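You operate a simulated robot arm through the tools that you are given. There is no shell and no other tool.

You are at the controls of a simulated robot arm. One attempt, no reset.

Task
Egg-wash the dough ball, then shake poppy seeds over it.
Fine: use the black brush and the egg wash bowl; brush and shaker go back; the two rolls on the roll tray stay bare. Set down upright: what you pick out.

It is judged by the outcome, as a careful person would: the job done as asked, and still so three seconds after it is handed in. It fails if anything else is knocked over, pushed out of place, dropped, spilled or broken.

Robot
A 6-joint arm with a two-finger parallel gripper, fixed in place. Base frame: the origin is at the foot of the arm, x ahead of it, y to its left, z up; the work surface is at about z = 900. Units: mm, degrees, N and s.
With the tool pointing down near the work surface it reaches from about 460 to 880 mm from the base axis. Its first joint turns from -115.0 to 115.0 degrees. Payload 4.2 kg.
Tool frame: the origin (TCP) lies between the finger pads and is the grasp point; the fingertips stand 23 mm ahead of it; z points along the fingers, y is the line along which they close. Largest opening 94 mm; finger width 38, thickness 10; the body of the gripper, 54 by 96 mm, starts 39 mm behind the TCP.
Orientation is that of the tool frame in the base frame, as a unit quaternion [w, x, y, z]. With the fingers straight down and closing along the base's y, the tool's x points along the base's -x, its y along +y and its z along -z.

Tools
- The arm moves only by the tool arm_command. Its argument "steps" is a list of rows, each a list of 7 numbers: the shift along the tool's x, y, z in units of 500 mm (1.0 is 500 mm), then the turn, a rotation vector about the tool's x, y, z in units of 120 degrees (1.0 is 120 degrees), then the closure, from 0 (fully open) to 1 (shut). In form: [[tx, ty, tz, wx, wy, wz, grip], ...]. A call has 1 to 20 rows; each row is the pose to reach, as a shift and turn from the pose commanded when the call began, along the tool's axes at that moment. A call with a number of a shift or a turn outside -1 to 1 is refused whole. A row lasts 0.2 s, in which the tool goes at most 50 mm and 8.6 degrees; a call with a longer step from one row to the next is refused whole, and so is a gripper value outside its range. A pose out of reach is approached as far as the arm can. The call stops where the force on the tool passes 40 N (or 10 N more than at its start, if that is more) or the arm is blocked; 0.2 s more then pass. The fingers move at their own pace (about 108 mm/s each) and stop on an object; they squeeze with about 28 N. The grip force told is the motor's: it shows also when the fingers shut on nothing. Time passes only in rows, and 0.2 s behind the last, so rows that repeat a pose let the fingers close. The reply holds the time, the measured pose of the TCP, the force on the tool along the base axes, the opening and the grip force, in the units named above and with some noise, with the torque about the TCP (base axes, N m) and any sound that the robot's microphone picked up, and new pictures: "pictures" is both (left out), scene, wrist or none.
- Cameras (640 x 400 px; columns grow to the right, rows downward): "scene" is fixed at [49.2, 501.6, 1636.2]; the picture's right is [-0.74, -0.67, 0.00], its down [-0.37, 0.41, -0.84] and it looks along [0.56, -0.62, -0.55] (base axes); focal length 356 px, centre (320, 200). "wrist" rides on the gripper at [86, 16, -74] in the tool frame; the picture's right is [-0.18, 0.98, 0.00], its down [-0.58, -0.11, -0.81] and it looks along [-0.79, -0.15, 0.59] (tool axes); focal length 243 px, centre (320, 200). There is no depth. A picture from a camera that has moved, and an enlarged one, comes with that camera's place and axes in the base frame and with its lens.
- move_column(by): slides the trunk up (or, below 0, down) by that many mm; the arm rides with it, the base frame stays. It gives what a move gives, with no picture.
- close_up(camera, box): a new picture of the part [left, top, right, bottom] of that camera's present view, enlarged. The clock stands still meanwhile.
- hand_in(): hands the job in; it is judged then, once.

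Nothing tells you positions but the pictures and the camera data. Unless the task says otherwise, let go and move clear before handing in.

The tools are called after "Emit:" as a command line: name --pt "numbers of a row" for each row, then --argument value for the rest, lists and objects as JSON in quotes. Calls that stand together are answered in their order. arm_command: Moves the arm, as the interface text tells. Its arguments: {"type":"object","properties":{"steps":{"type":"array","items":{"type":"array","items":{"type":"number"}}},"pictures":{"type":"string","enum":["both","scene","wrist","none"]}},"required":["steps"]} The other tools are called the same way: move_column (by) slides the trunk up or down; close_up (camera, box) takes an enlarged picture of a part of a camera's view; hand_in () hands the job in.

At the start:

```text
time: 0.0
eef_pos: [502.6, 27.3, 1283.6]
ee_rot: [0.0, -0.001, 1.0, 0.0]
contact_force: [0.5, -0.3, -0.3]
wrist_torque: [0.05, -0.03, 0.01]
opening: 94.0
grasp_force: 0.0
trunk travel left (down, up): [-825.0, 165.0]
```

scene: 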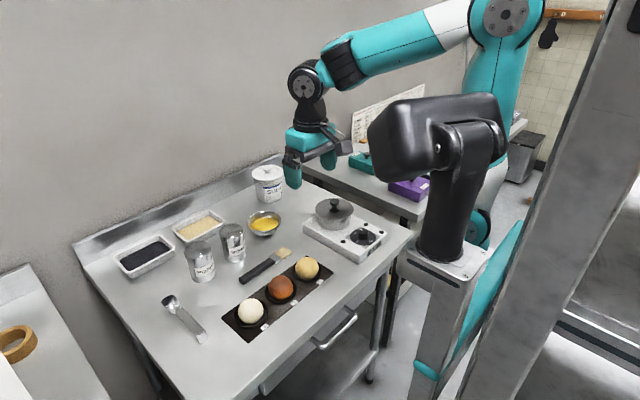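
wrist: 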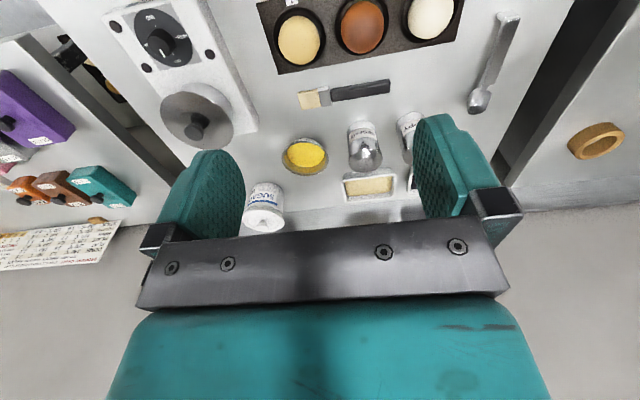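

I see a steel table with a tray holding three round items, a black brush, a yellow bowl, two shakers, seed trays, a sugar tin and a burner. I'll enlarge the pictures to identify each one before I move.

Emit:
close_up --camera "scene" --box '[220, 230, 350, 350]'

Emit:
close_up --camera "scene" --box '[100, 150, 300, 290]'

Emit:
close_up --camera "wrist" --box '[230, 0, 530, 190]'

Emit:
close_up --camera "wrist" --box '[240, 100, 440, 230]'

```text
3.33 times, centred on (285, 290) of scene
camera zoom: at [49.2, 501.6, 1636.2], right [-0.74, -0.67, 0.0], down [-0.37, 0.41, -0.84], along [0.56, -0.62, -0.55], focal length 1187 px, centre (437, -100)
```

zoom: 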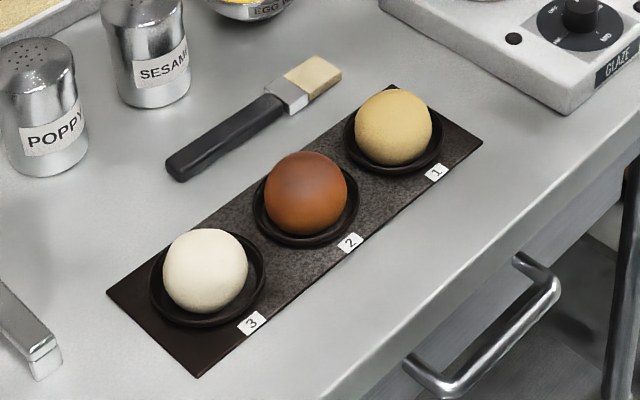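

```text
2.86 times, centred on (200, 220) of scene
camera zoom: at [49.2, 501.6, 1636.2], right [-0.74, -0.67, 0.0], down [-0.37, 0.41, -0.84], along [0.56, -0.62, -0.55], focal length 1018 px, centre (663, 143)
```

zoom: 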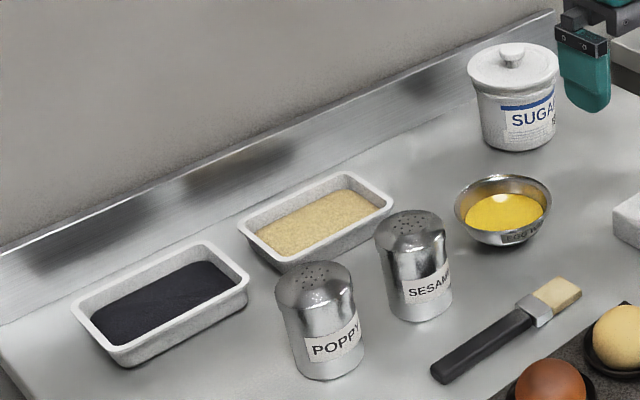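

```text
2.11 times, centred on (380, 95) of wrist
camera zoom: at [414.9, 42.6, 1358.0], right [0.18, 0.98, 0.0], down [0.58, -0.11, 0.81], along [0.79, -0.15, -0.59], focal length 511 px, centre (194, 421)
```

zoom: 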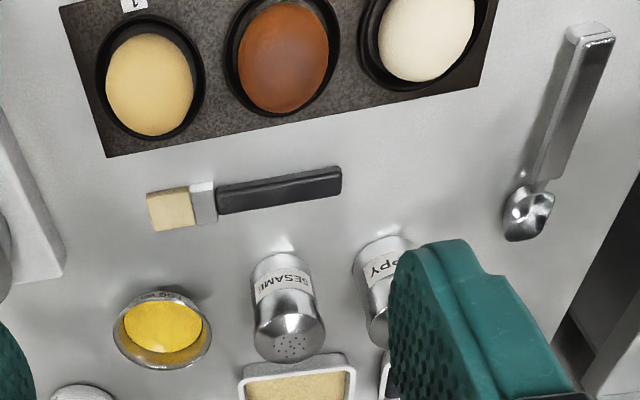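

```text
3.08 times, centred on (340, 165) of wrist
camera zoom: at [414.9, 42.6, 1358.0], right [0.18, 0.98, 0.0], down [0.58, -0.11, 0.81], along [0.79, -0.15, -0.59], focal length 746 px, centre (258, 308)
```

zoom: 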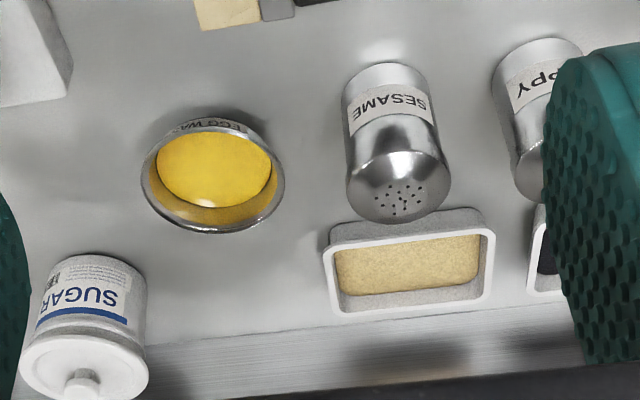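

The brush lies beside the dark tray, and the POPPY and SESAME shakers stand behind it. Next I'll read the paper note and look closely at the three balls to tell which is raw dough.

Emit:
close_up --camera "scene" --box '[340, 70, 440, 180]'

Emit:
close_up --camera "wrist" --box '[0, 150, 160, 280]'

Emit:
close_up --camera "scene" --box '[235, 250, 325, 335]'

Emit:
close_up --camera "scene" --box '[300, 190, 400, 260]'

Emit:
close_up --camera "wrist" --box '[260, 0, 470, 80]'

```text
3.64 times, centred on (390, 125) of scene
camera zoom: at [49.2, 501.6, 1636.2], right [-0.74, -0.67, 0.0], down [-0.37, 0.41, -0.84], along [0.56, -0.62, -0.55], focal length 1295 px, centre (66, 473)
```

zoom: 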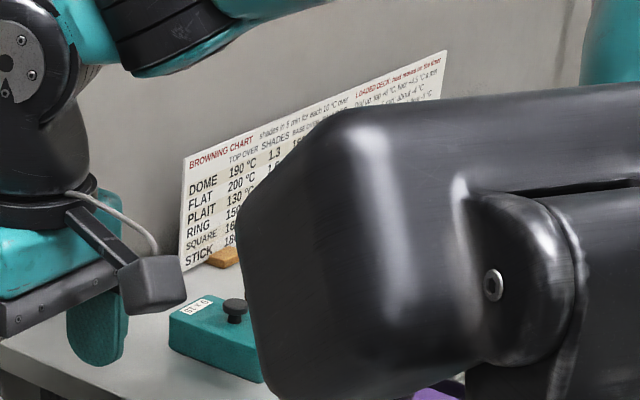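

```text
3.08 times, centred on (80, 215) of wrist
camera zoom: at [414.9, 42.6, 1358.0], right [0.18, 0.98, 0.0], down [0.58, -0.11, 0.81], along [0.79, -0.15, -0.59], focal length 746 px, centre (1058, 154)
```

zoom: 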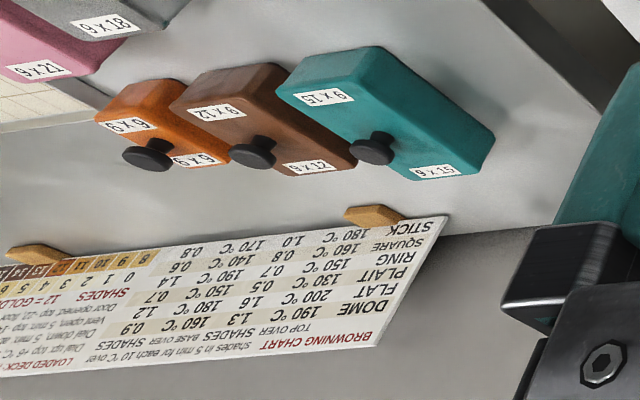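

```text
4.71 times, centred on (280, 292) of scene
camera zoom: at [49.2, 501.6, 1636.2], right [-0.74, -0.67, 0.0], down [-0.37, 0.41, -0.84], along [0.56, -0.62, -0.55], focal length 1676 px, centre (508, -235)
```

zoom: 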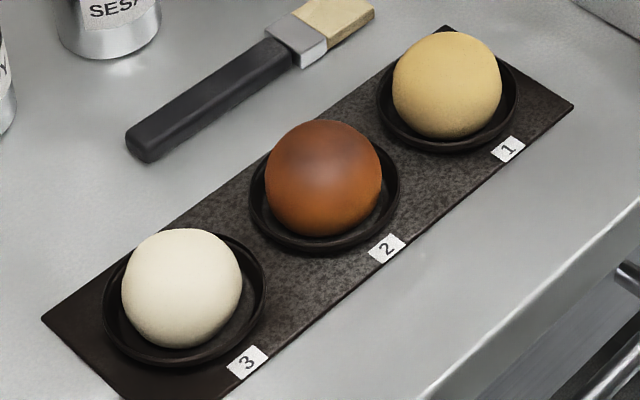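

```text
5.71 times, centred on (350, 225) of scene
camera zoom: at [49.2, 501.6, 1636.2], right [-0.74, -0.67, 0.0], down [-0.37, 0.41, -0.84], along [0.56, -0.62, -0.55], focal length 2035 px, centre (149, 57)
```

zoom: 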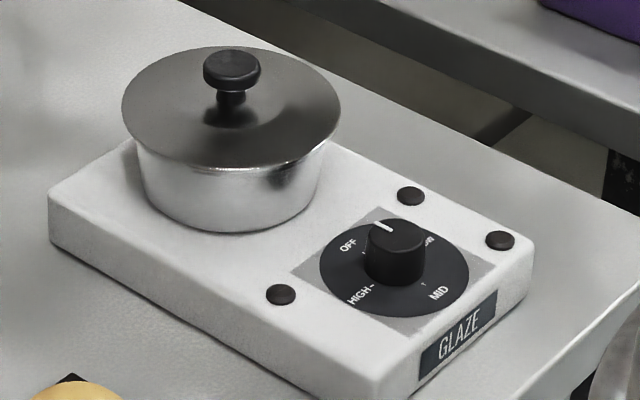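

```text
3.05 times, centred on (365, 40) of wrist
camera zoom: at [414.9, 42.6, 1358.0], right [0.18, 0.98, 0.0], down [0.58, -0.11, 0.81], along [0.79, -0.15, -0.59], focal length 739 px, centre (183, 688)
```

zoom: 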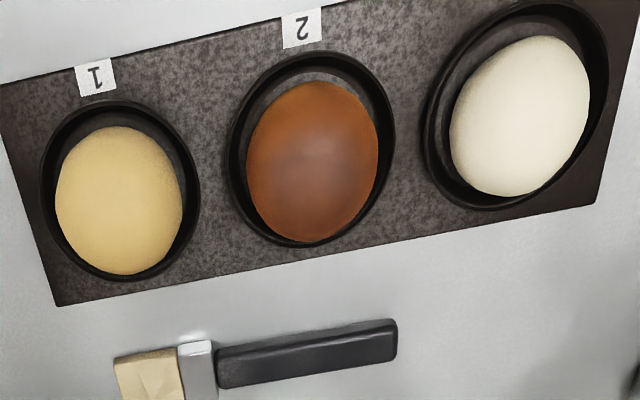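

The pale ball at position 3 is the raw dough, and 1 and 2 are baked rolls. I put the dough at about (569, 181), the wash bowl at (807, -65), the poppy shaker at (779, 183), and the brush handle along y near x≈678. I'll turn the gripper to close across the handle and come to about z=1060 above it for a closer look.

Emit:
arm_command --pt "-0.03 0.007 0.037 0 0 0.0665 0.45" --pt "-0.06 0.014 0.074 0 0 0.133 0.45" --pt "-0.09 0.021 0.111 0 0 0.1995 0.45" --pt "-0.12 0.028 0.148 0 0 0.266 0.45" --pt "-0.15 0.035 0.185 0 0 0.3325 0.45" --pt "-0.18 0.042 0.222 0 0 0.399 0.45" --pt "-0.21 0.049 0.259 0 0 0.4655 0.45" --pt "-0.24 0.056 0.296 0 0 0.532 0.45" --pt "-0.27 0.063 0.333 0 0 0.5985 0.45" --pt "-0.3 0.07 0.37 0 0 0.665 0.45" --pt "-0.33 0.077 0.407 0 0 0.7315 0.45" --pt "-0.35 0.084 0.444 0 0 0.7975 0.45"

```text
time: 2.6
eef_pos: [676.9, 69.0, 1060.3]
ee_rot: [0.0, 0.742, 0.67, 0.0]
contact_force: [-0.2, -0.4, 0.6]
wrist_torque: [0.0, -0.02, -0.02]
opening: 51.8
grasp_force: 0.0
trunk travel left (down, up): [-825.0, 165.0]
camera wrist: at [701.0, 152.5, 1136.3], right [0.96, -0.28, 0.0], down [-0.17, -0.57, 0.81], along [-0.23, -0.77, -0.59], focal length 243 px, centre (320, 200)
```

scene: 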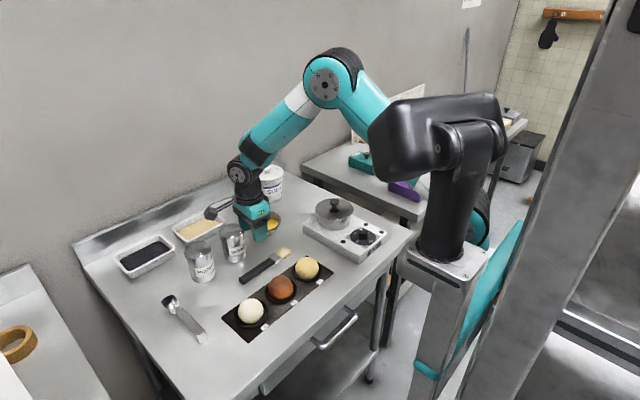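
wrist: 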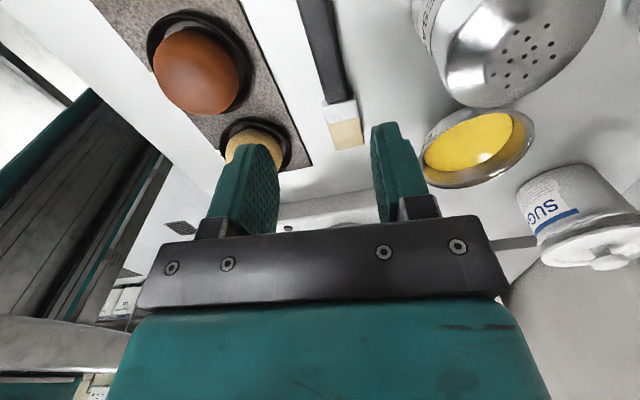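

The brush is below the open fingers, and its bristles point toward -y. I'll enlarge the views to measure the handle's line and width.

Emit:
close_up --camera "wrist" --box '[250, 0, 410, 160]'

Emit:
close_up --camera "scene" --box '[220, 220, 320, 300]'

Emit:
close_up --camera "wrist" --box '[400, 0, 640, 200]'

```text
2.50 times, centred on (330, 80) of wrist
camera zoom: at [701.0, 152.5, 1136.3], right [0.96, -0.28, 0.0], down [-0.17, -0.57, 0.81], along [-0.23, -0.77, -0.59], focal length 606 px, centre (295, 500)
```

zoom: 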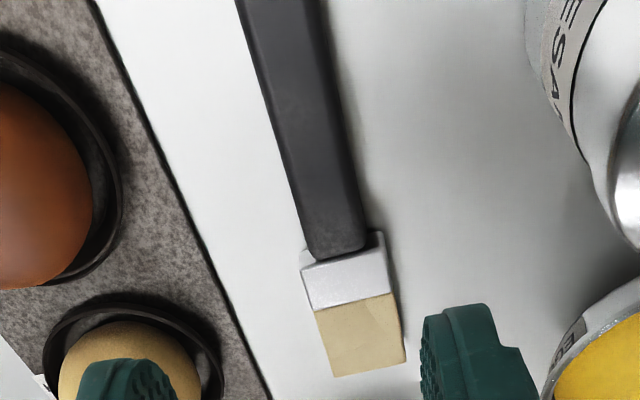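

```text
5.00 times, centred on (270, 260) of scene
camera zoom: at [49.2, 501.6, 1636.2], right [-0.74, -0.67, 0.0], down [-0.37, 0.41, -0.84], along [0.56, -0.62, -0.55], focal length 1781 px, centre (570, -100)
```

zoom: 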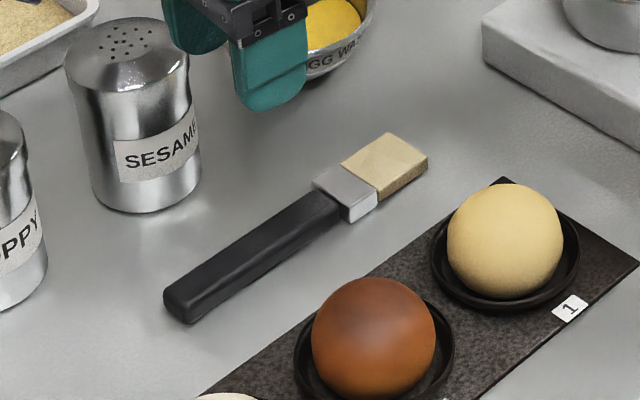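

```text
2.00 times, centred on (520, 100) of wrist
camera zoom: at [701.0, 152.5, 1136.3], right [0.96, -0.28, 0.0], down [-0.17, -0.57, 0.81], along [-0.23, -0.77, -0.59], focal length 485 px, centre (-80, 400)
```

zoom: 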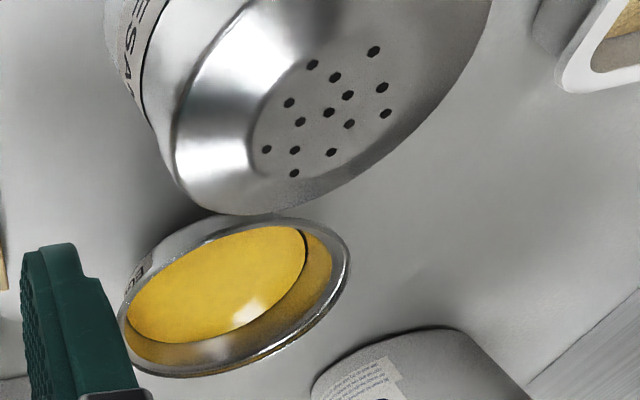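

The brush lies straight along y at x≈679, with a handle about 23 mm wide. I'll square the gripper to it and go down to about z=930 around the handle, still open.

Emit:
arm_command --pt "0.006 0.0015 0.05 0 0 -0.0245 0.45" --pt "0.0124 0.003 0.1 0 0 -0.0488 0.45" --pt "0.0124 0.003 0.15 0 0 -0.0488 0.45" --pt "0.0124 0.003 0.2 0 0 -0.0488 0.45" --pt "0.0124 0.003 0.22 0 0 -0.0488 0.45"

```text
time: 3.8
eef_pos: [679.5, 75.1, 951.9]
ee_rot: [0.0, 0.706, 0.708, -0.001]
contact_force: [-0.3, 0.0, 0.0]
wrist_torque: [-0.04, -0.02, -0.02]
opening: 51.5
grasp_force: 0.0
trunk travel left (down, up): [-825.0, 165.0]
camera wrist: at [694.0, 161.1, 1025.9], right [0.98, -0.18, 0.0], down [-0.11, -0.58, 0.81], along [-0.15, -0.79, -0.59], focal length 243 px, centre (320, 200)
```

scene: 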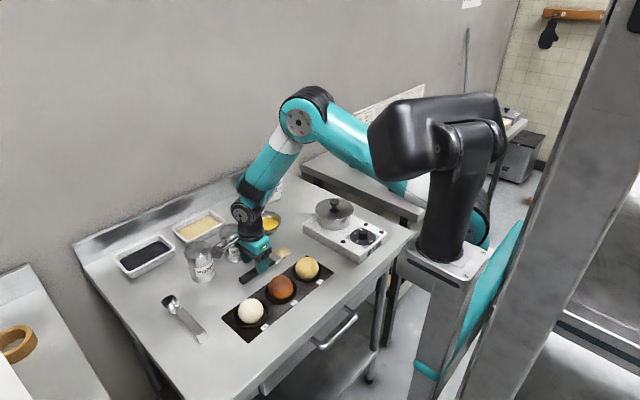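
wrist: 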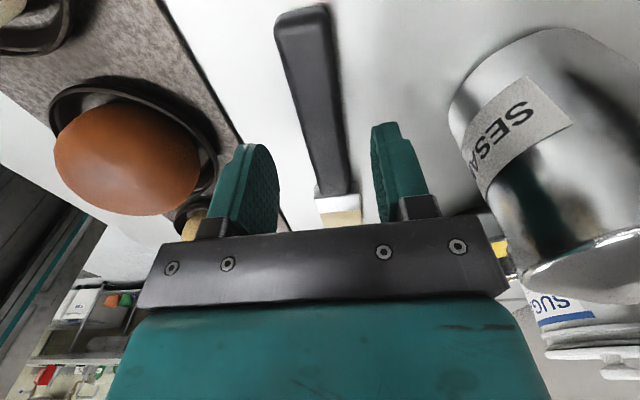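

The handle is centred between the fingers. I'll go down the last 25 mm and close on it.

Emit:
arm_command --pt "0 0 0.03 0 0 0 0.45" --pt "0 0 0.05 0 0 0 0.45" --pt "0 0 0.05 0 0 0 0.7" --pt "0 0 0.05 0 0 0 1" --pt "0 0 0.05 0 0 0 1" --pt "0 0 0.05 0 0 0 1"

```text
time: 5.2
eef_pos: [678.5, 75.6, 926.6]
ee_rot: [-0.001, 0.706, 0.708, 0.0]
contact_force: [1.1, 0.0, 1.3]
wrist_torque: [-0.08, -0.01, 0.01]
opening: 22.6
grasp_force: 27.9
trunk travel left (down, up): [-825.0, 165.0]
camera wrist: at [694.2, 160.9, 1001.0], right [0.98, -0.18, 0.0], down [-0.11, -0.58, 0.81], along [-0.15, -0.79, -0.59], focal length 243 px, centre (320, 200)
```

scene: 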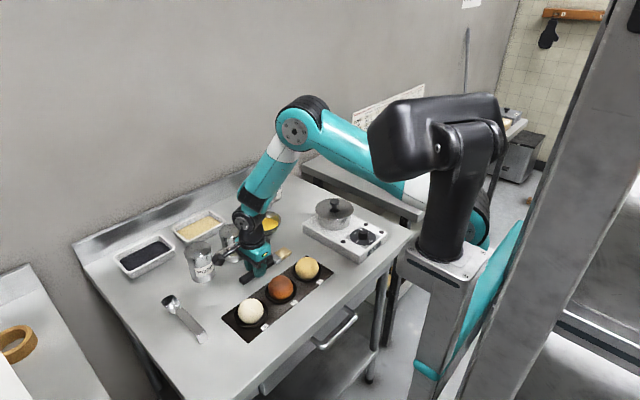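
wrist: 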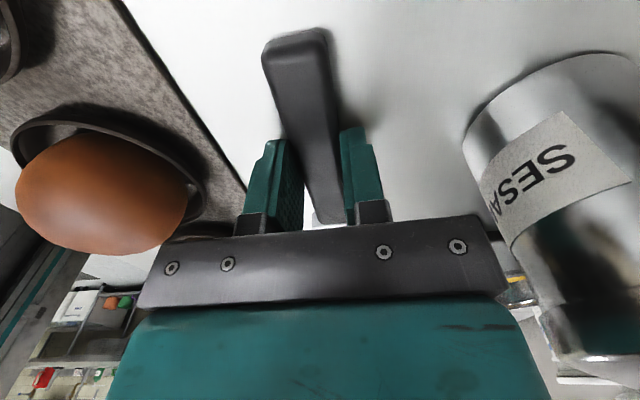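

The handle is gripped, with a 22.6 mm opening and 28 N. I'll lift it straight up and check that it hangs level.

Emit:
arm_command --pt "0 0 -0.02 0 0 0 1" --pt "0 0 -0.08 0 0 0 1" --pt "0 0 -0.16 0 0 0 1" --pt "0 0 -0.25 0 0 0 1" --pt "0 0 -0.34 0 0 0 1" --pt "0 0 -0.34 0 0 0 1"

Emit:
close_up --camera "scene" --box '[200, 170, 320, 270]'

```text
time: 6.6
eef_pos: [678.6, 74.5, 1097.4]
ee_rot: [0.0, 0.706, 0.708, 0.0]
contact_force: [0.2, -0.5, -0.1]
wrist_torque: [0.01, 0.03, 0.01]
opening: 0.1
grasp_force: 28.7
trunk travel left (down, up): [-825.0, 165.0]
camera wrist: at [693.8, 159.7, 1171.1], right [0.98, -0.18, 0.0], down [-0.11, -0.58, 0.81], along [-0.15, -0.79, -0.59], focal length 243 px, centre (320, 200)
```

scene: 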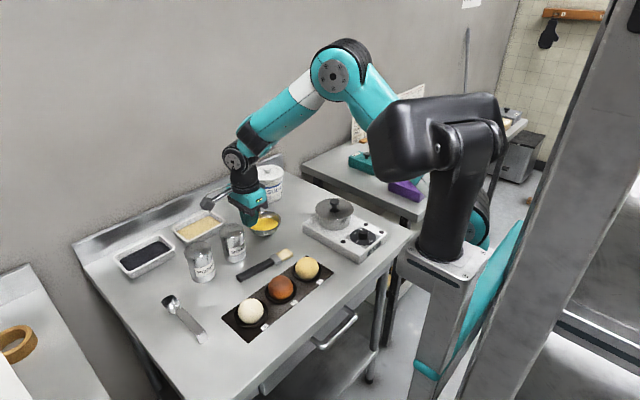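
wrist: 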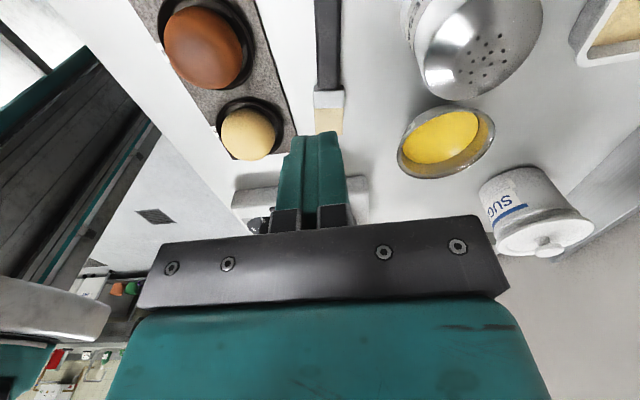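

```text
4.00 times, centred on (260, 220) of scene
camera zoom: at [49.2, 501.6, 1636.2], right [-0.74, -0.67, 0.0], down [-0.37, 0.41, -0.84], along [0.56, -0.62, -0.55], focal length 1425 px, centre (560, 120)
```

zoom: 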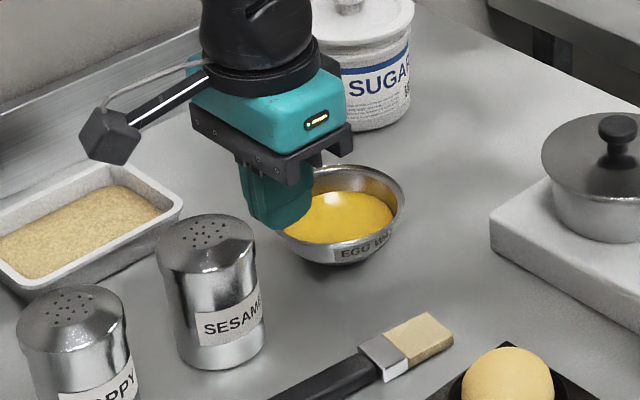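

The fingers slipped off the handle and shut on nothing. The brush still looks to be in place, so the fingertips caught only its rounded top edge. I'll check whether it moved before I retry lower and closer to its middle.

Emit:
close_up --camera "wrist" --box '[250, 0, 410, 160]'

Emit:
close_up --camera "scene" --box '[220, 220, 320, 300]'

```text
2.50 times, centred on (330, 80) of wrist
camera zoom: at [693.8, 159.7, 1171.1], right [0.98, -0.18, 0.0], down [-0.11, -0.58, 0.81], along [-0.15, -0.79, -0.59], focal length 606 px, centre (295, 500)
```

zoom: 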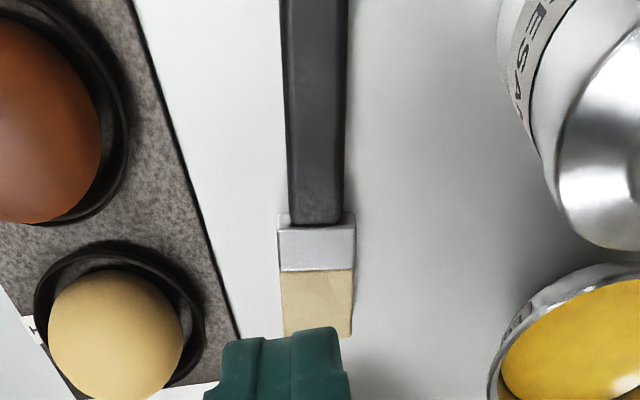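

```text
5.00 times, centred on (270, 260) of scene
camera zoom: at [49.2, 501.6, 1636.2], right [-0.74, -0.67, 0.0], down [-0.37, 0.41, -0.84], along [0.56, -0.62, -0.55], focal length 1781 px, centre (570, -100)
```

zoom: 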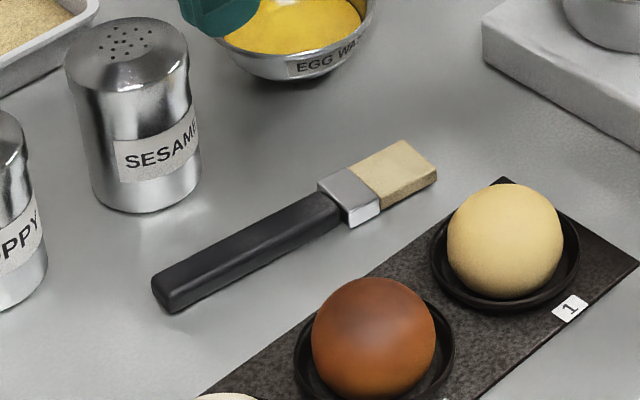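

The brush has swung about 8.6° and now runs from roughly (689, 128) at the handle end to (664, -46) at the bristle tip. I'll match that angle, aim nearer its middle (y≈60) and come in above it open.

Emit:
arm_command --pt "-0.01 0.002 0.03 0 0 0.036 0.45" --pt "-0.029 0.0048 0.1 0 0 0.0717 0.45" --pt "-0.029 0.0048 0.18 0 0 0.0717 0.45" --pt "-0.029 0.0048 0.26 0 0 0.0717 0.45" --pt "-0.029 0.0048 0.29 0 0 0.0717 0.45"

Emit:
close_up --camera "scene" --box '[220, 210, 320, 290]'

```text
time: 7.8
eef_pos: [681.4, 60.2, 952.6]
ee_rot: [0.0, 0.757, 0.653, 0.0]
contact_force: [0.1, -0.5, -0.2]
wrist_torque: [0.02, -0.01, 0.02]
opening: 51.9
grasp_force: 0.0
trunk travel left (down, up): [-825.0, 165.0]
camera wrist: at [709.8, 142.6, 1026.8], right [0.95, -0.33, 0.0], down [-0.19, -0.56, 0.81], along [-0.26, -0.76, -0.59], focal length 243 px, centre (320, 200)
```

scene: 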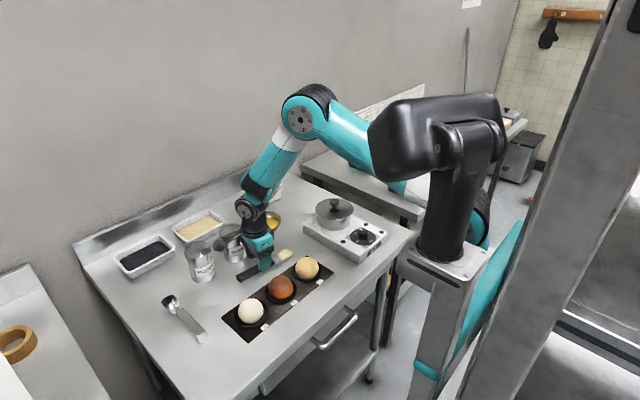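
wrist: 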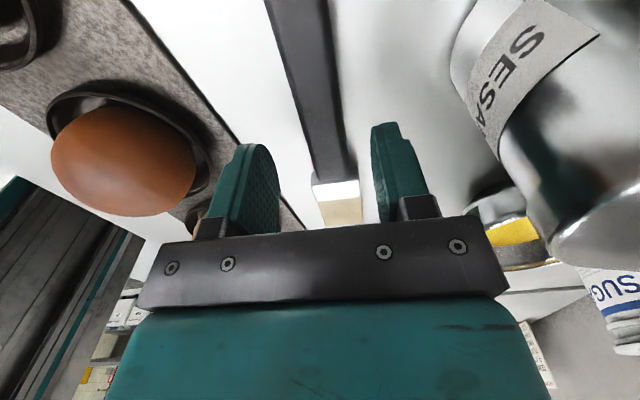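

```text
5.00 times, centred on (270, 250) of scene
camera zoom: at [49.2, 501.6, 1636.2], right [-0.74, -0.67, 0.0], down [-0.37, 0.41, -0.84], along [0.56, -0.62, -0.55], focal length 1781 px, centre (570, -50)
```

zoom: 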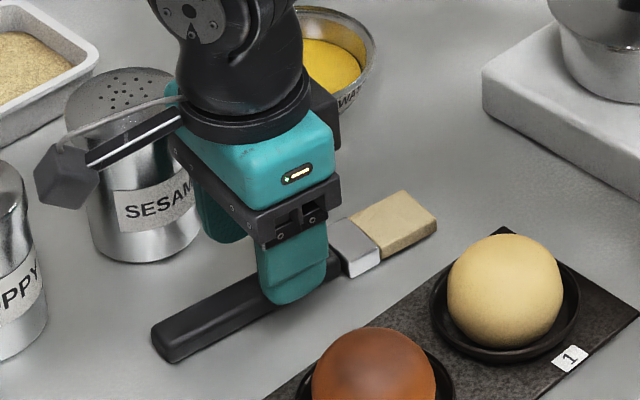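

The gripper now lines up with the handle. I'll ease down until the fingertips are about 1 mm above the table, close, and lift only a little to test the grip.

Emit:
arm_command --pt "0 0 0.03 0 0 0 0.45" --pt "0 0 0.05 0 0 0 0.45" --pt "0 0 0.057 0 0 0 0.45" --pictures "wrist"

```text
time: 8.6
eef_pos: [681.6, 60.6, 923.1]
ee_rot: [0.0, 0.757, 0.654, 0.0]
contact_force: [0.5, -1.3, 1.3]
wrist_torque: [-0.02, 0.08, 0.01]
opening: 51.9
grasp_force: 0.0
trunk travel left (down, up): [-825.0, 165.0]
camera wrist: at [709.8, 142.9, 997.6], right [0.95, -0.33, 0.0], down [-0.19, -0.56, 0.81], along [-0.26, -0.76, -0.59], focal length 243 px, centre (320, 200)
```

wrist: 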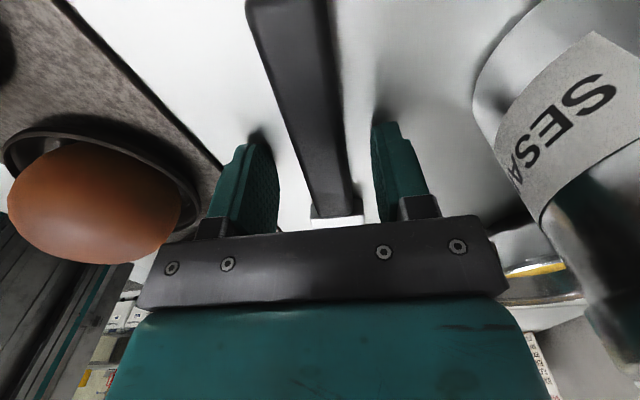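

The fingertips are almost on the table and the handle sits between them. I'll close, wait, then lift slowly by a few millimetres.

Emit:
arm_command --pt "0 0 0 0 0 0 0.6" --pt "0 0 0 0 0 0 0.8" --pt "0 0 0 0 0 0 1" --pt "0 0 0 0 0 0 1" --pt "0 0 0 0 0 0 1" --pictures "wrist"

```text
time: 9.8
eef_pos: [682.0, 61.0, 922.7]
ee_rot: [0.0, 0.757, 0.653, 0.0]
contact_force: [0.4, 0.9, 3.4]
wrist_torque: [0.03, -0.02, 0.06]
opening: 23.0
grasp_force: 28.6
trunk travel left (down, up): [-825.0, 165.0]
camera wrist: at [709.8, 142.9, 997.7], right [0.95, -0.33, 0.0], down [-0.19, -0.56, 0.81], along [-0.26, -0.76, -0.59], focal length 243 px, centre (320, 200)
```

wrist: 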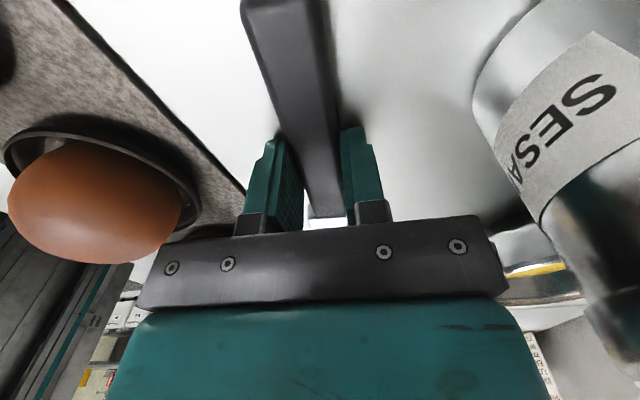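

It is gripped at 23.0 mm. I'll lift gently and watch the opening.

Emit:
arm_command --pt "0 0 -0.003 0 0 0 1" --pt "0 0 -0.006 0 0 0 1" --pt "0 0 -0.01 0 0 0 1" --pt "0 0 -0.014 0 0 0 1" --pictures "wrist"

```text
time: 10.8
eef_pos: [682.9, 59.6, 930.0]
ee_rot: [0.0, 0.757, 0.654, -0.001]
contact_force: [0.1, 0.1, -0.3]
wrist_torque: [0.0, -0.02, -0.01]
opening: 22.8
grasp_force: 27.7
trunk travel left (down, up): [-825.0, 165.0]
camera wrist: at [709.6, 142.9, 1004.2], right [0.95, -0.33, 0.0], down [-0.19, -0.56, 0.81], along [-0.26, -0.76, -0.59], focal length 243 px, centre (320, 200)
```

wrist: 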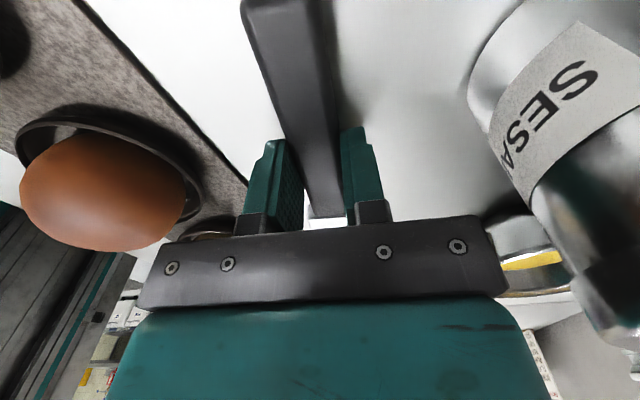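

The handle has stayed in the same place relative to the fingers while the table fell away, so the brush is lifting. I'll carry on slowly.

Emit:
arm_command --pt "0 0 -0.01 0 0 0 1" --pt "0 0 -0.02 0 0 0 1" --pt "0 0 -0.03 0 0 0 1" --pt "0 0 -0.045 0 0 0 1" --pt "0 0 -0.06 0 0 0 1"

Emit:
close_up --camera "scene" --box '[220, 210, 320, 290]'

```text
time: 12.0
eef_pos: [682.1, 59.3, 959.5]
ee_rot: [0.0, 0.757, 0.653, 0.0]
contact_force: [-0.3, -0.3, 0.1]
wrist_torque: [0.0, -0.01, 0.05]
opening: 22.8
grasp_force: 27.6
trunk travel left (down, up): [-825.0, 165.0]
camera wrist: at [709.8, 142.8, 1034.3], right [0.95, -0.33, 0.0], down [-0.19, -0.56, 0.81], along [-0.26, -0.76, -0.59], focal length 243 px, centre (320, 200)
```

scene: 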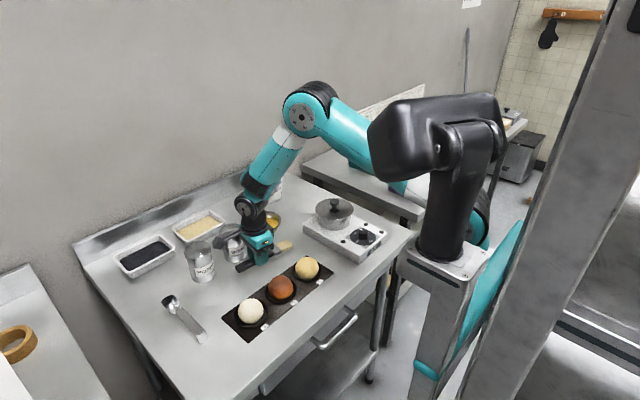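
wrist: 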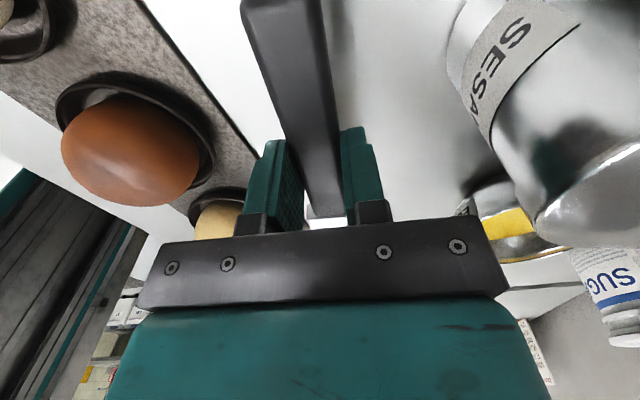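

```text
5.00 times, centred on (270, 250) of scene
camera zoom: at [49.2, 501.6, 1636.2], right [-0.74, -0.67, 0.0], down [-0.37, 0.41, -0.84], along [0.56, -0.62, -0.55], focal length 1781 px, centre (570, -50)
```

zoom: 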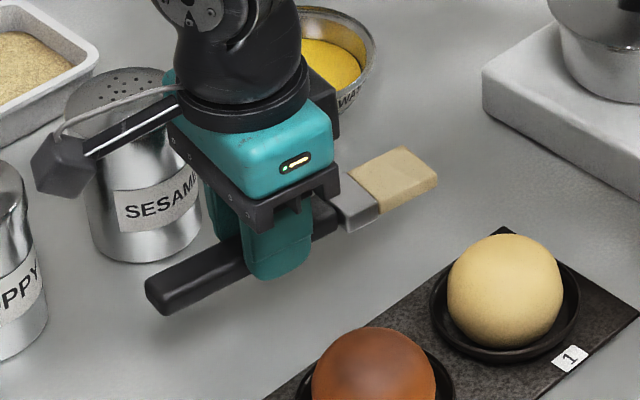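

The brush is firmly held and level, with the bristle tip about 109 mm ahead of the TCP. I'll raise it well clear, then move toward the bowl while tilting the bristles down 45°, staying high.

Emit:
arm_command --pt "0 0 -0.03 0 0 0 1" --pt "0 0 -0.08 0 0 0 1" --pt "0 0 -0.13 0 0 0 1" --pt "0 0 -0.18 0 0 0 1" --pt "0 0 -0.23 0 0 0 1" --pt "0 0 -0.28 0 0 0 1" --pt "-0.0076 0.028 -0.28 0 0.0375 0 1" --pt "-0.0153 0.057 -0.28 0 0.075 0 1" --pt "-0.023 0.085 -0.28 0 0.1125 0 1" --pt "-0.0306 0.113 -0.28 0 0.15 0 1" --pt "-0.038 0.142 -0.28 0 0.1875 0 1" --pt "-0.046 0.17 -0.28 0 0.225 0 1" --pt "-0.0535 0.198 -0.28 0 0.2625 0 1" --pt "-0.061 0.226 -0.28 0 0.3 0 1" --pt "-0.0688 0.255 -0.28 0 0.3375 0 1" --pt "-0.0764 0.283 -0.28 0 0.375 0 1" --pt "-0.0764 0.283 -0.28 0 0.375 0 1"

Emit:
close_up --camera "scene" --box '[200, 130, 320, 250]'

```text
time: 15.6
eef_pos: [816.5, 1.3, 1100.4]
ee_rot: [-0.25, 0.699, 0.604, 0.289]
contact_force: [-0.7, -0.2, -0.1]
wrist_torque: [0.01, -0.04, -0.03]
opening: 22.9
grasp_force: 27.9
trunk travel left (down, up): [-825.0, 165.0]
camera wrist: at [832.9, 7.0, 1213.6], right [0.95, -0.27, -0.13], down [-0.25, -0.95, 0.16], along [-0.17, -0.12, -0.98], focal length 243 px, centre (320, 200)
```

scene: 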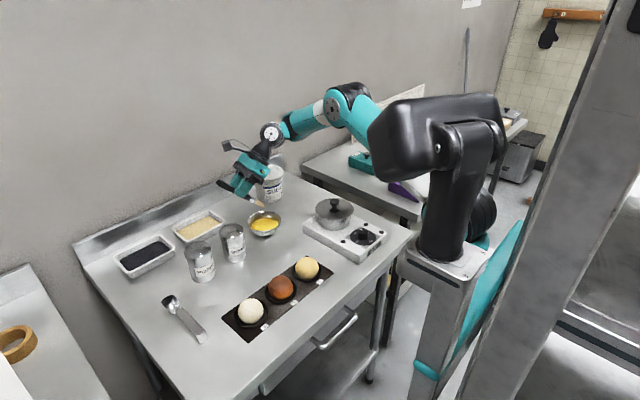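
wrist: 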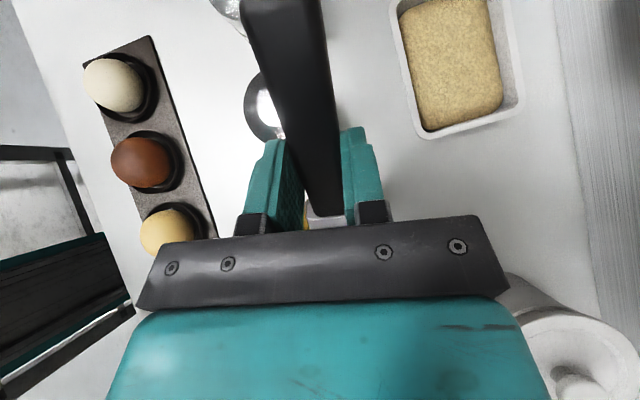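

```text
3.33 times, centred on (260, 190) of scene
camera zoom: at [49.2, 501.6, 1636.2], right [-0.74, -0.67, 0.0], down [-0.37, 0.41, -0.84], along [0.56, -0.62, -0.55], focal length 1187 px, centre (520, 233)
```

zoom: 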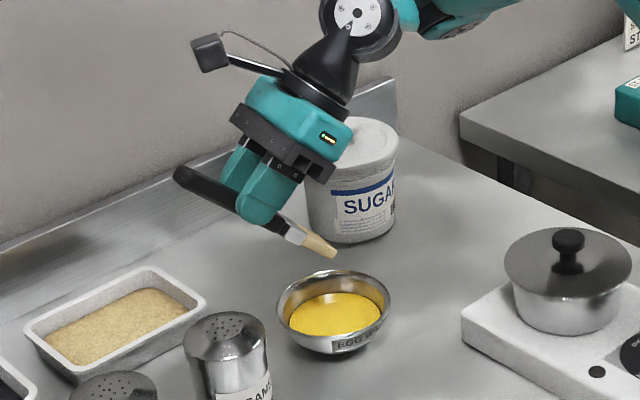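

The brush is held tilted above the bowl. I'll zoom in on the bowl and bristle tip to line up the dip.

Emit:
close_up --camera "scene" --box '[235, 175, 295, 245]'

Emit:
close_up --camera "wrist" --box '[210, 40, 410, 240]'

```text
5.71 times, centred on (265, 210) of scene
camera zoom: at [49.2, 501.6, 1636.2], right [-0.74, -0.67, 0.0], down [-0.37, 0.41, -0.84], along [0.56, -0.62, -0.55], focal length 2035 px, centre (634, 143)
```

zoom: 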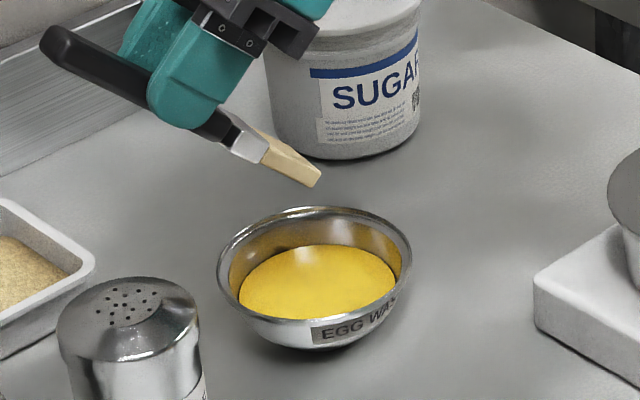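

```text
2.00 times, centred on (310, 140) of wrist
camera zoom: at [832.9, 7.0, 1213.6], right [0.95, -0.27, -0.13], down [-0.25, -0.95, 0.16], along [-0.17, -0.12, -0.98], focal length 485 px, centre (340, 320)
```

zoom: 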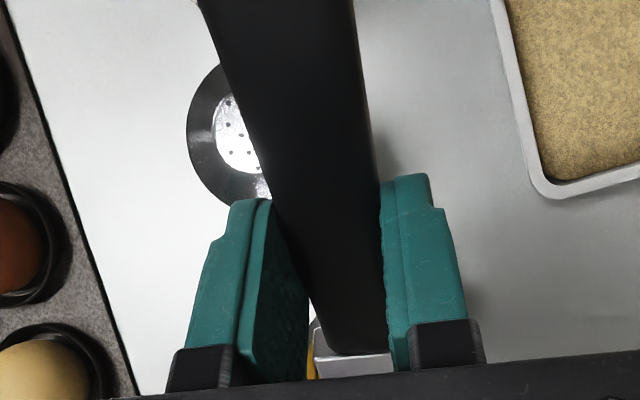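

The rim is about 112 mm across near (809, -68), and the liquid surface is at about z=925. The bristle tip is over the middle at z≈1000, so I'll go straight down 68 mm to just above the liquid and look again.

Emit:
arm_command --pt "-0.02 0 0.02 0 0 0 1" --pt "-0.04 0 0.04 0 0 0 1" --pt "-0.06 0 0.06 0 0 0 1" --pt "-0.08 0 0.08 0 0 0 1" --pt "-0.096 0 0.096 0 0 0 1" --pictures "scene"

Emit:
close_up --camera "scene" --box '[235, 180, 295, 250]'

```text
time: 16.8
eef_pos: [815.2, 2.8, 1030.3]
ee_rot: [-0.25, 0.699, 0.604, 0.289]
contact_force: [0.1, -0.1, 0.1]
wrist_torque: [0.03, -0.02, 0.02]
opening: 22.9
grasp_force: 28.5
trunk travel left (down, up): [-825.0, 165.0]
```

scene: 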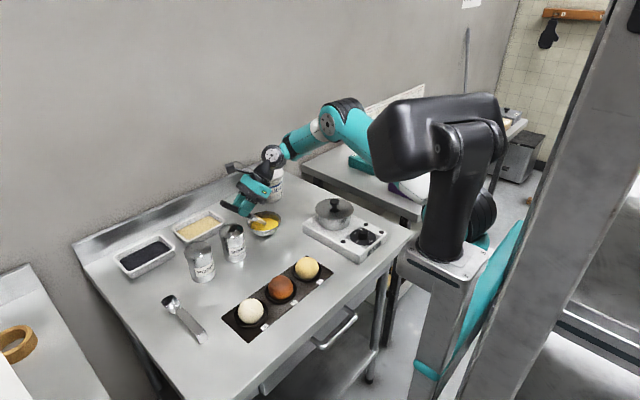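

```text
5.71 times, centred on (265, 215) of scene
camera zoom: at [49.2, 501.6, 1636.2], right [-0.74, -0.67, 0.0], down [-0.37, 0.41, -0.84], along [0.56, -0.62, -0.55], focal length 2035 px, centre (634, 114)
```

zoom: 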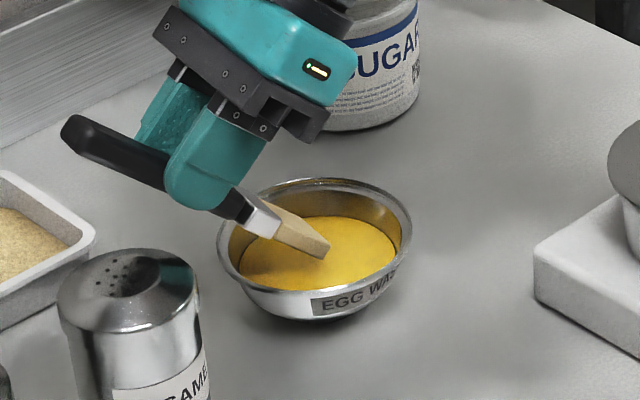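

The tip is just above the middle of the egg wash. I'll lower it in small steps.

Emit:
arm_command --pt "-0.006 0 0.006 0 0 0 1" --pt "-0.012 0 0.012 0 0 0 1" --pt "-0.017 0 0.017 0 0 0 1" --pictures "none"

Emit:
close_up --camera "scene" --box '[235, 190, 295, 250]'

```text
time: 17.6
eef_pos: [816.4, 2.0, 1019.7]
ee_rot: [-0.251, 0.699, 0.604, 0.29]
contact_force: [0.1, 0.0, 0.0]
wrist_torque: [0.02, -0.06, 0.02]
opening: 22.8
grasp_force: 27.9
trunk travel left (down, up): [-825.0, 165.0]
```

```text
6.67 times, centred on (265, 220) of scene
camera zoom: at [49.2, 501.6, 1636.2], right [-0.74, -0.67, 0.0], down [-0.37, 0.41, -0.84], along [0.56, -0.62, -0.55], focal length 2374 px, centre (687, 67)
```

zoom: 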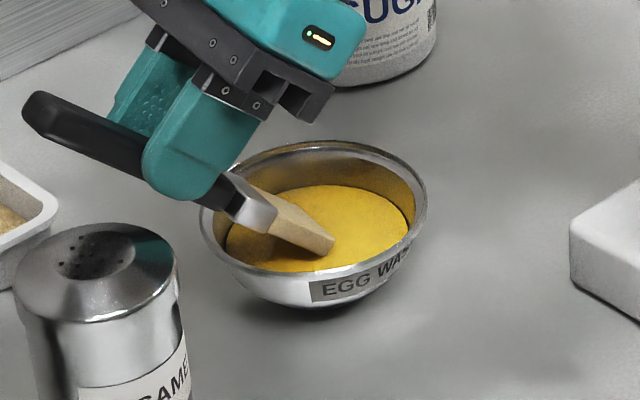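

Emit:
arm_command --pt "-0.006 0 0.006 0 0 0 1" --pt "-0.011 0 0.011 0 0 0 1" --pt "-0.011 0 0.011 0 0 0 1" --pictures "none"

Emit:
close_up --camera "scene" --box '[245, 200, 285, 240]'

```text
time: 18.4
eef_pos: [815.0, 1.9, 1012.7]
ee_rot: [-0.25, 0.699, 0.604, 0.29]
contact_force: [-0.1, -0.1, -0.9]
wrist_torque: [-0.03, 0.0, -0.02]
opening: 22.8
grasp_force: 27.9
trunk travel left (down, up): [-825.0, 165.0]
```

```text
10.00 times, centred on (265, 220) of scene
camera zoom: at [49.2, 501.6, 1636.2], right [-0.74, -0.67, 0.0], down [-0.37, 0.41, -0.84], along [0.56, -0.62, -0.55], focal length 3561 px, centre (870, 0)
```

zoom: 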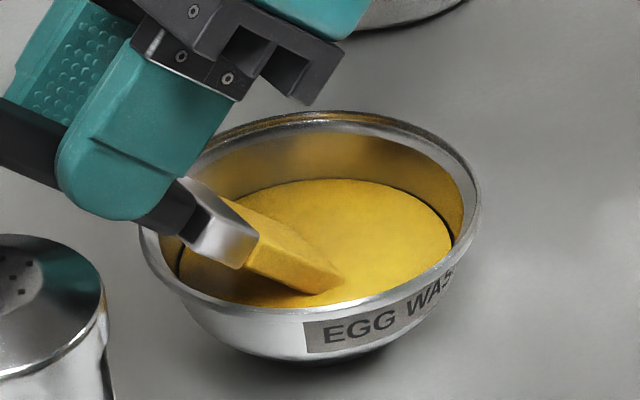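

The bristles have turned yellow, so the brush is loaded with egg wash. I'll lift out, pause over the bowl to let it drip, then carry it round by the shakers' side of the table to the dough. That route stays clear of rolls 1 and 2.

Emit:
arm_command --pt "0 0 0 0 0 0 1" --pt "0.0212 0 -0.0212 0 0 0 1" --pt "0.0424 0 -0.0424 0 0 0 1" --pt "0.0424 0 -0.0424 0 0 0 1" --pt "0.0424 0 -0.0424 0 0 0 1" --pt "0.0424 0 -0.0424 0 0 0 1" --pt "0.0742 0 -0.0742 0 0 0 1" --pt "0.106 0 -0.106 0 0 0 1" --pt "0.1372 0 -0.1372 0 0 0 1" --pt "0.1668 -0.0528 -0.1076 0 0 0 1" --pt "0.1965 -0.1057 -0.0779 0 0 0 1" --pt "0.2261 -0.1585 -0.0483 0 0 0 1" --pt "0.2558 -0.2114 -0.0186 0 0 0 1" --pt "0.2854 -0.2642 0.011 0 0 0 1" --pt "0.3262 -0.288 0.0518 0 0 0 1" --pt "0.367 -0.312 0.0925 0 0 0 1" --pt "0.4077 -0.335 0.1333 0 0 0 1" --pt "0.4484 -0.3588 0.174 0 0 0 1"

```text
time: 22.2
eef_pos: [671.7, 245.6, 1109.5]
ee_rot: [-0.25, 0.699, 0.603, 0.29]
contact_force: [-0.5, -0.5, -0.1]
wrist_torque: [0.05, 0.0, 0.04]
opening: 23.0
grasp_force: 27.8
trunk travel left (down, up): [-825.0, 165.0]
camera wrist: at [687.9, 251.0, 1223.1], right [0.95, -0.27, -0.13], down [-0.25, -0.95, 0.16], along [-0.17, -0.12, -0.98], focal length 243 px, centre (320, 200)
```

scene: 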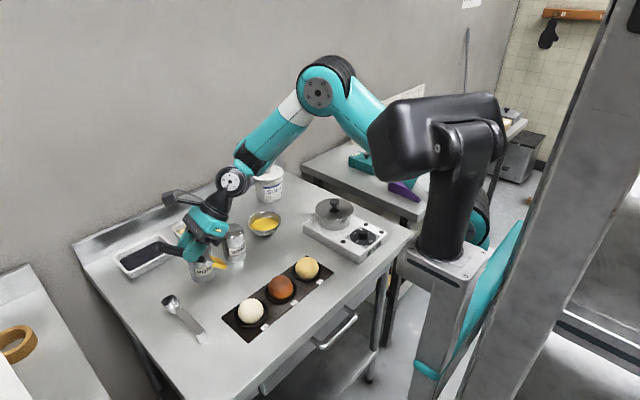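
wrist: 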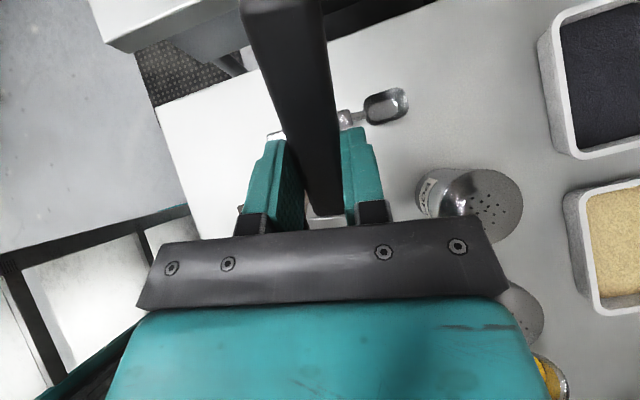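

I now place the tray at x 514–622 and the dough at about (568, 183), with its top near z=953. I'll bring the bristle tip over it at about z=973.

Emit:
arm_command --pt "-0.005 -0.062 -0.005 0 0 0 1" --pt "-0.0106 -0.1245 -0.0106 0 0 0 1" --pt "-0.0159 -0.1867 -0.0159 0 0 0 1" --pt "-0.0474 -0.1867 0.0156 0 0 0 1" --pt "-0.0789 -0.1867 0.0471 0 0 0 1" --pt "-0.0789 -0.1867 0.0471 0 0 0 1" --pictures "scene"

Emit:
close_up --camera "scene" --box '[210, 250, 310, 350]'

```text
time: 23.6
eef_pos: [576.5, 247.9, 1063.2]
ee_rot: [-0.251, 0.699, 0.604, 0.29]
contact_force: [0.4, -0.2, -0.1]
wrist_torque: [-0.01, 0.01, 0.02]
opening: 23.0
grasp_force: 28.4
trunk travel left (down, up): [-825.0, 165.0]
```

scene: 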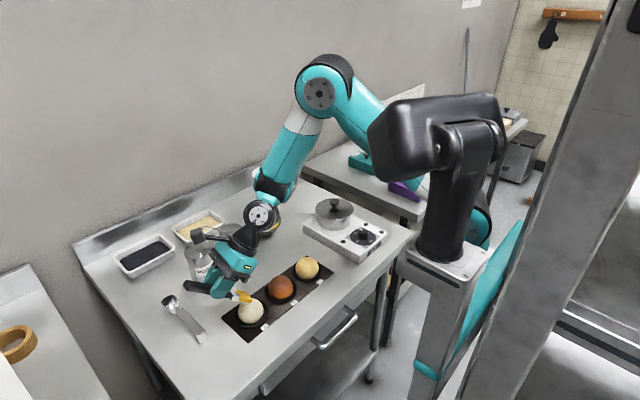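

```text
4.00 times, centred on (260, 300) of scene
camera zoom: at [49.2, 501.6, 1636.2], right [-0.74, -0.67, 0.0], down [-0.37, 0.41, -0.84], along [0.56, -0.62, -0.55], focal length 1425 px, centre (560, -200)
```

zoom: 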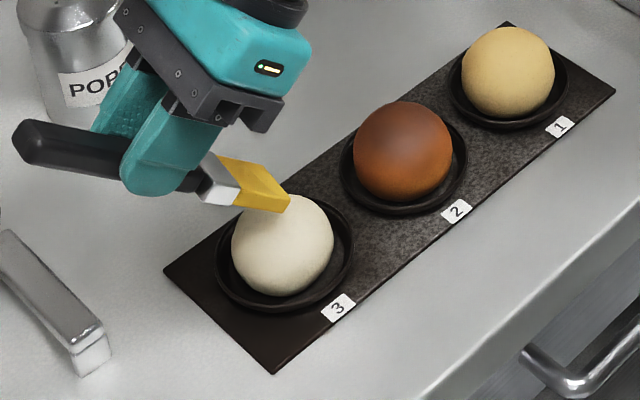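

The tip is centred over the dough apex and about 18 mm above it. I'll go down 14 mm and then creep.

Emit:
arm_command --pt "-0.0106 0 0.0106 0 0 0 1" --pt "-0.0198 0 0.0198 0 0 0 1" --pt "-0.0226 0 0.0226 0 0 0 1" --pictures "none"

Emit:
close_up --camera "scene" --box '[235, 280, 275, 325]'

```text
time: 24.4
eef_pos: [576.3, 248.2, 1048.8]
ee_rot: [-0.25, 0.699, 0.604, 0.289]
contact_force: [-0.3, 0.6, -0.7]
wrist_torque: [0.02, 0.03, -0.04]
opening: 23.2
grasp_force: 28.3
trunk travel left (down, up): [-825.0, 165.0]
```

```text
8.89 times, centred on (255, 302) of scene
camera zoom: at [49.2, 501.6, 1636.2], right [-0.74, -0.67, 0.0], down [-0.37, 0.41, -0.84], along [0.56, -0.62, -0.55], focal length 3166 px, centre (898, -711)
```

zoom: 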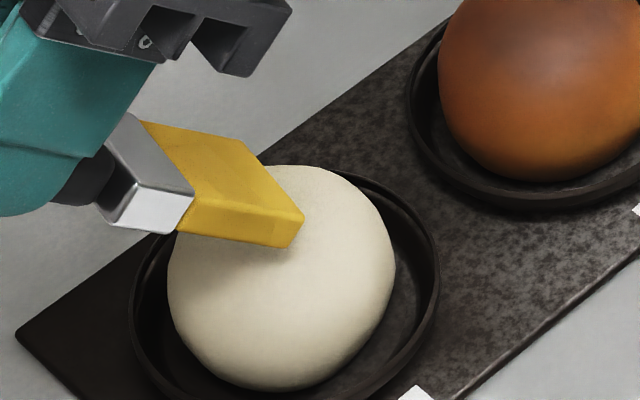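

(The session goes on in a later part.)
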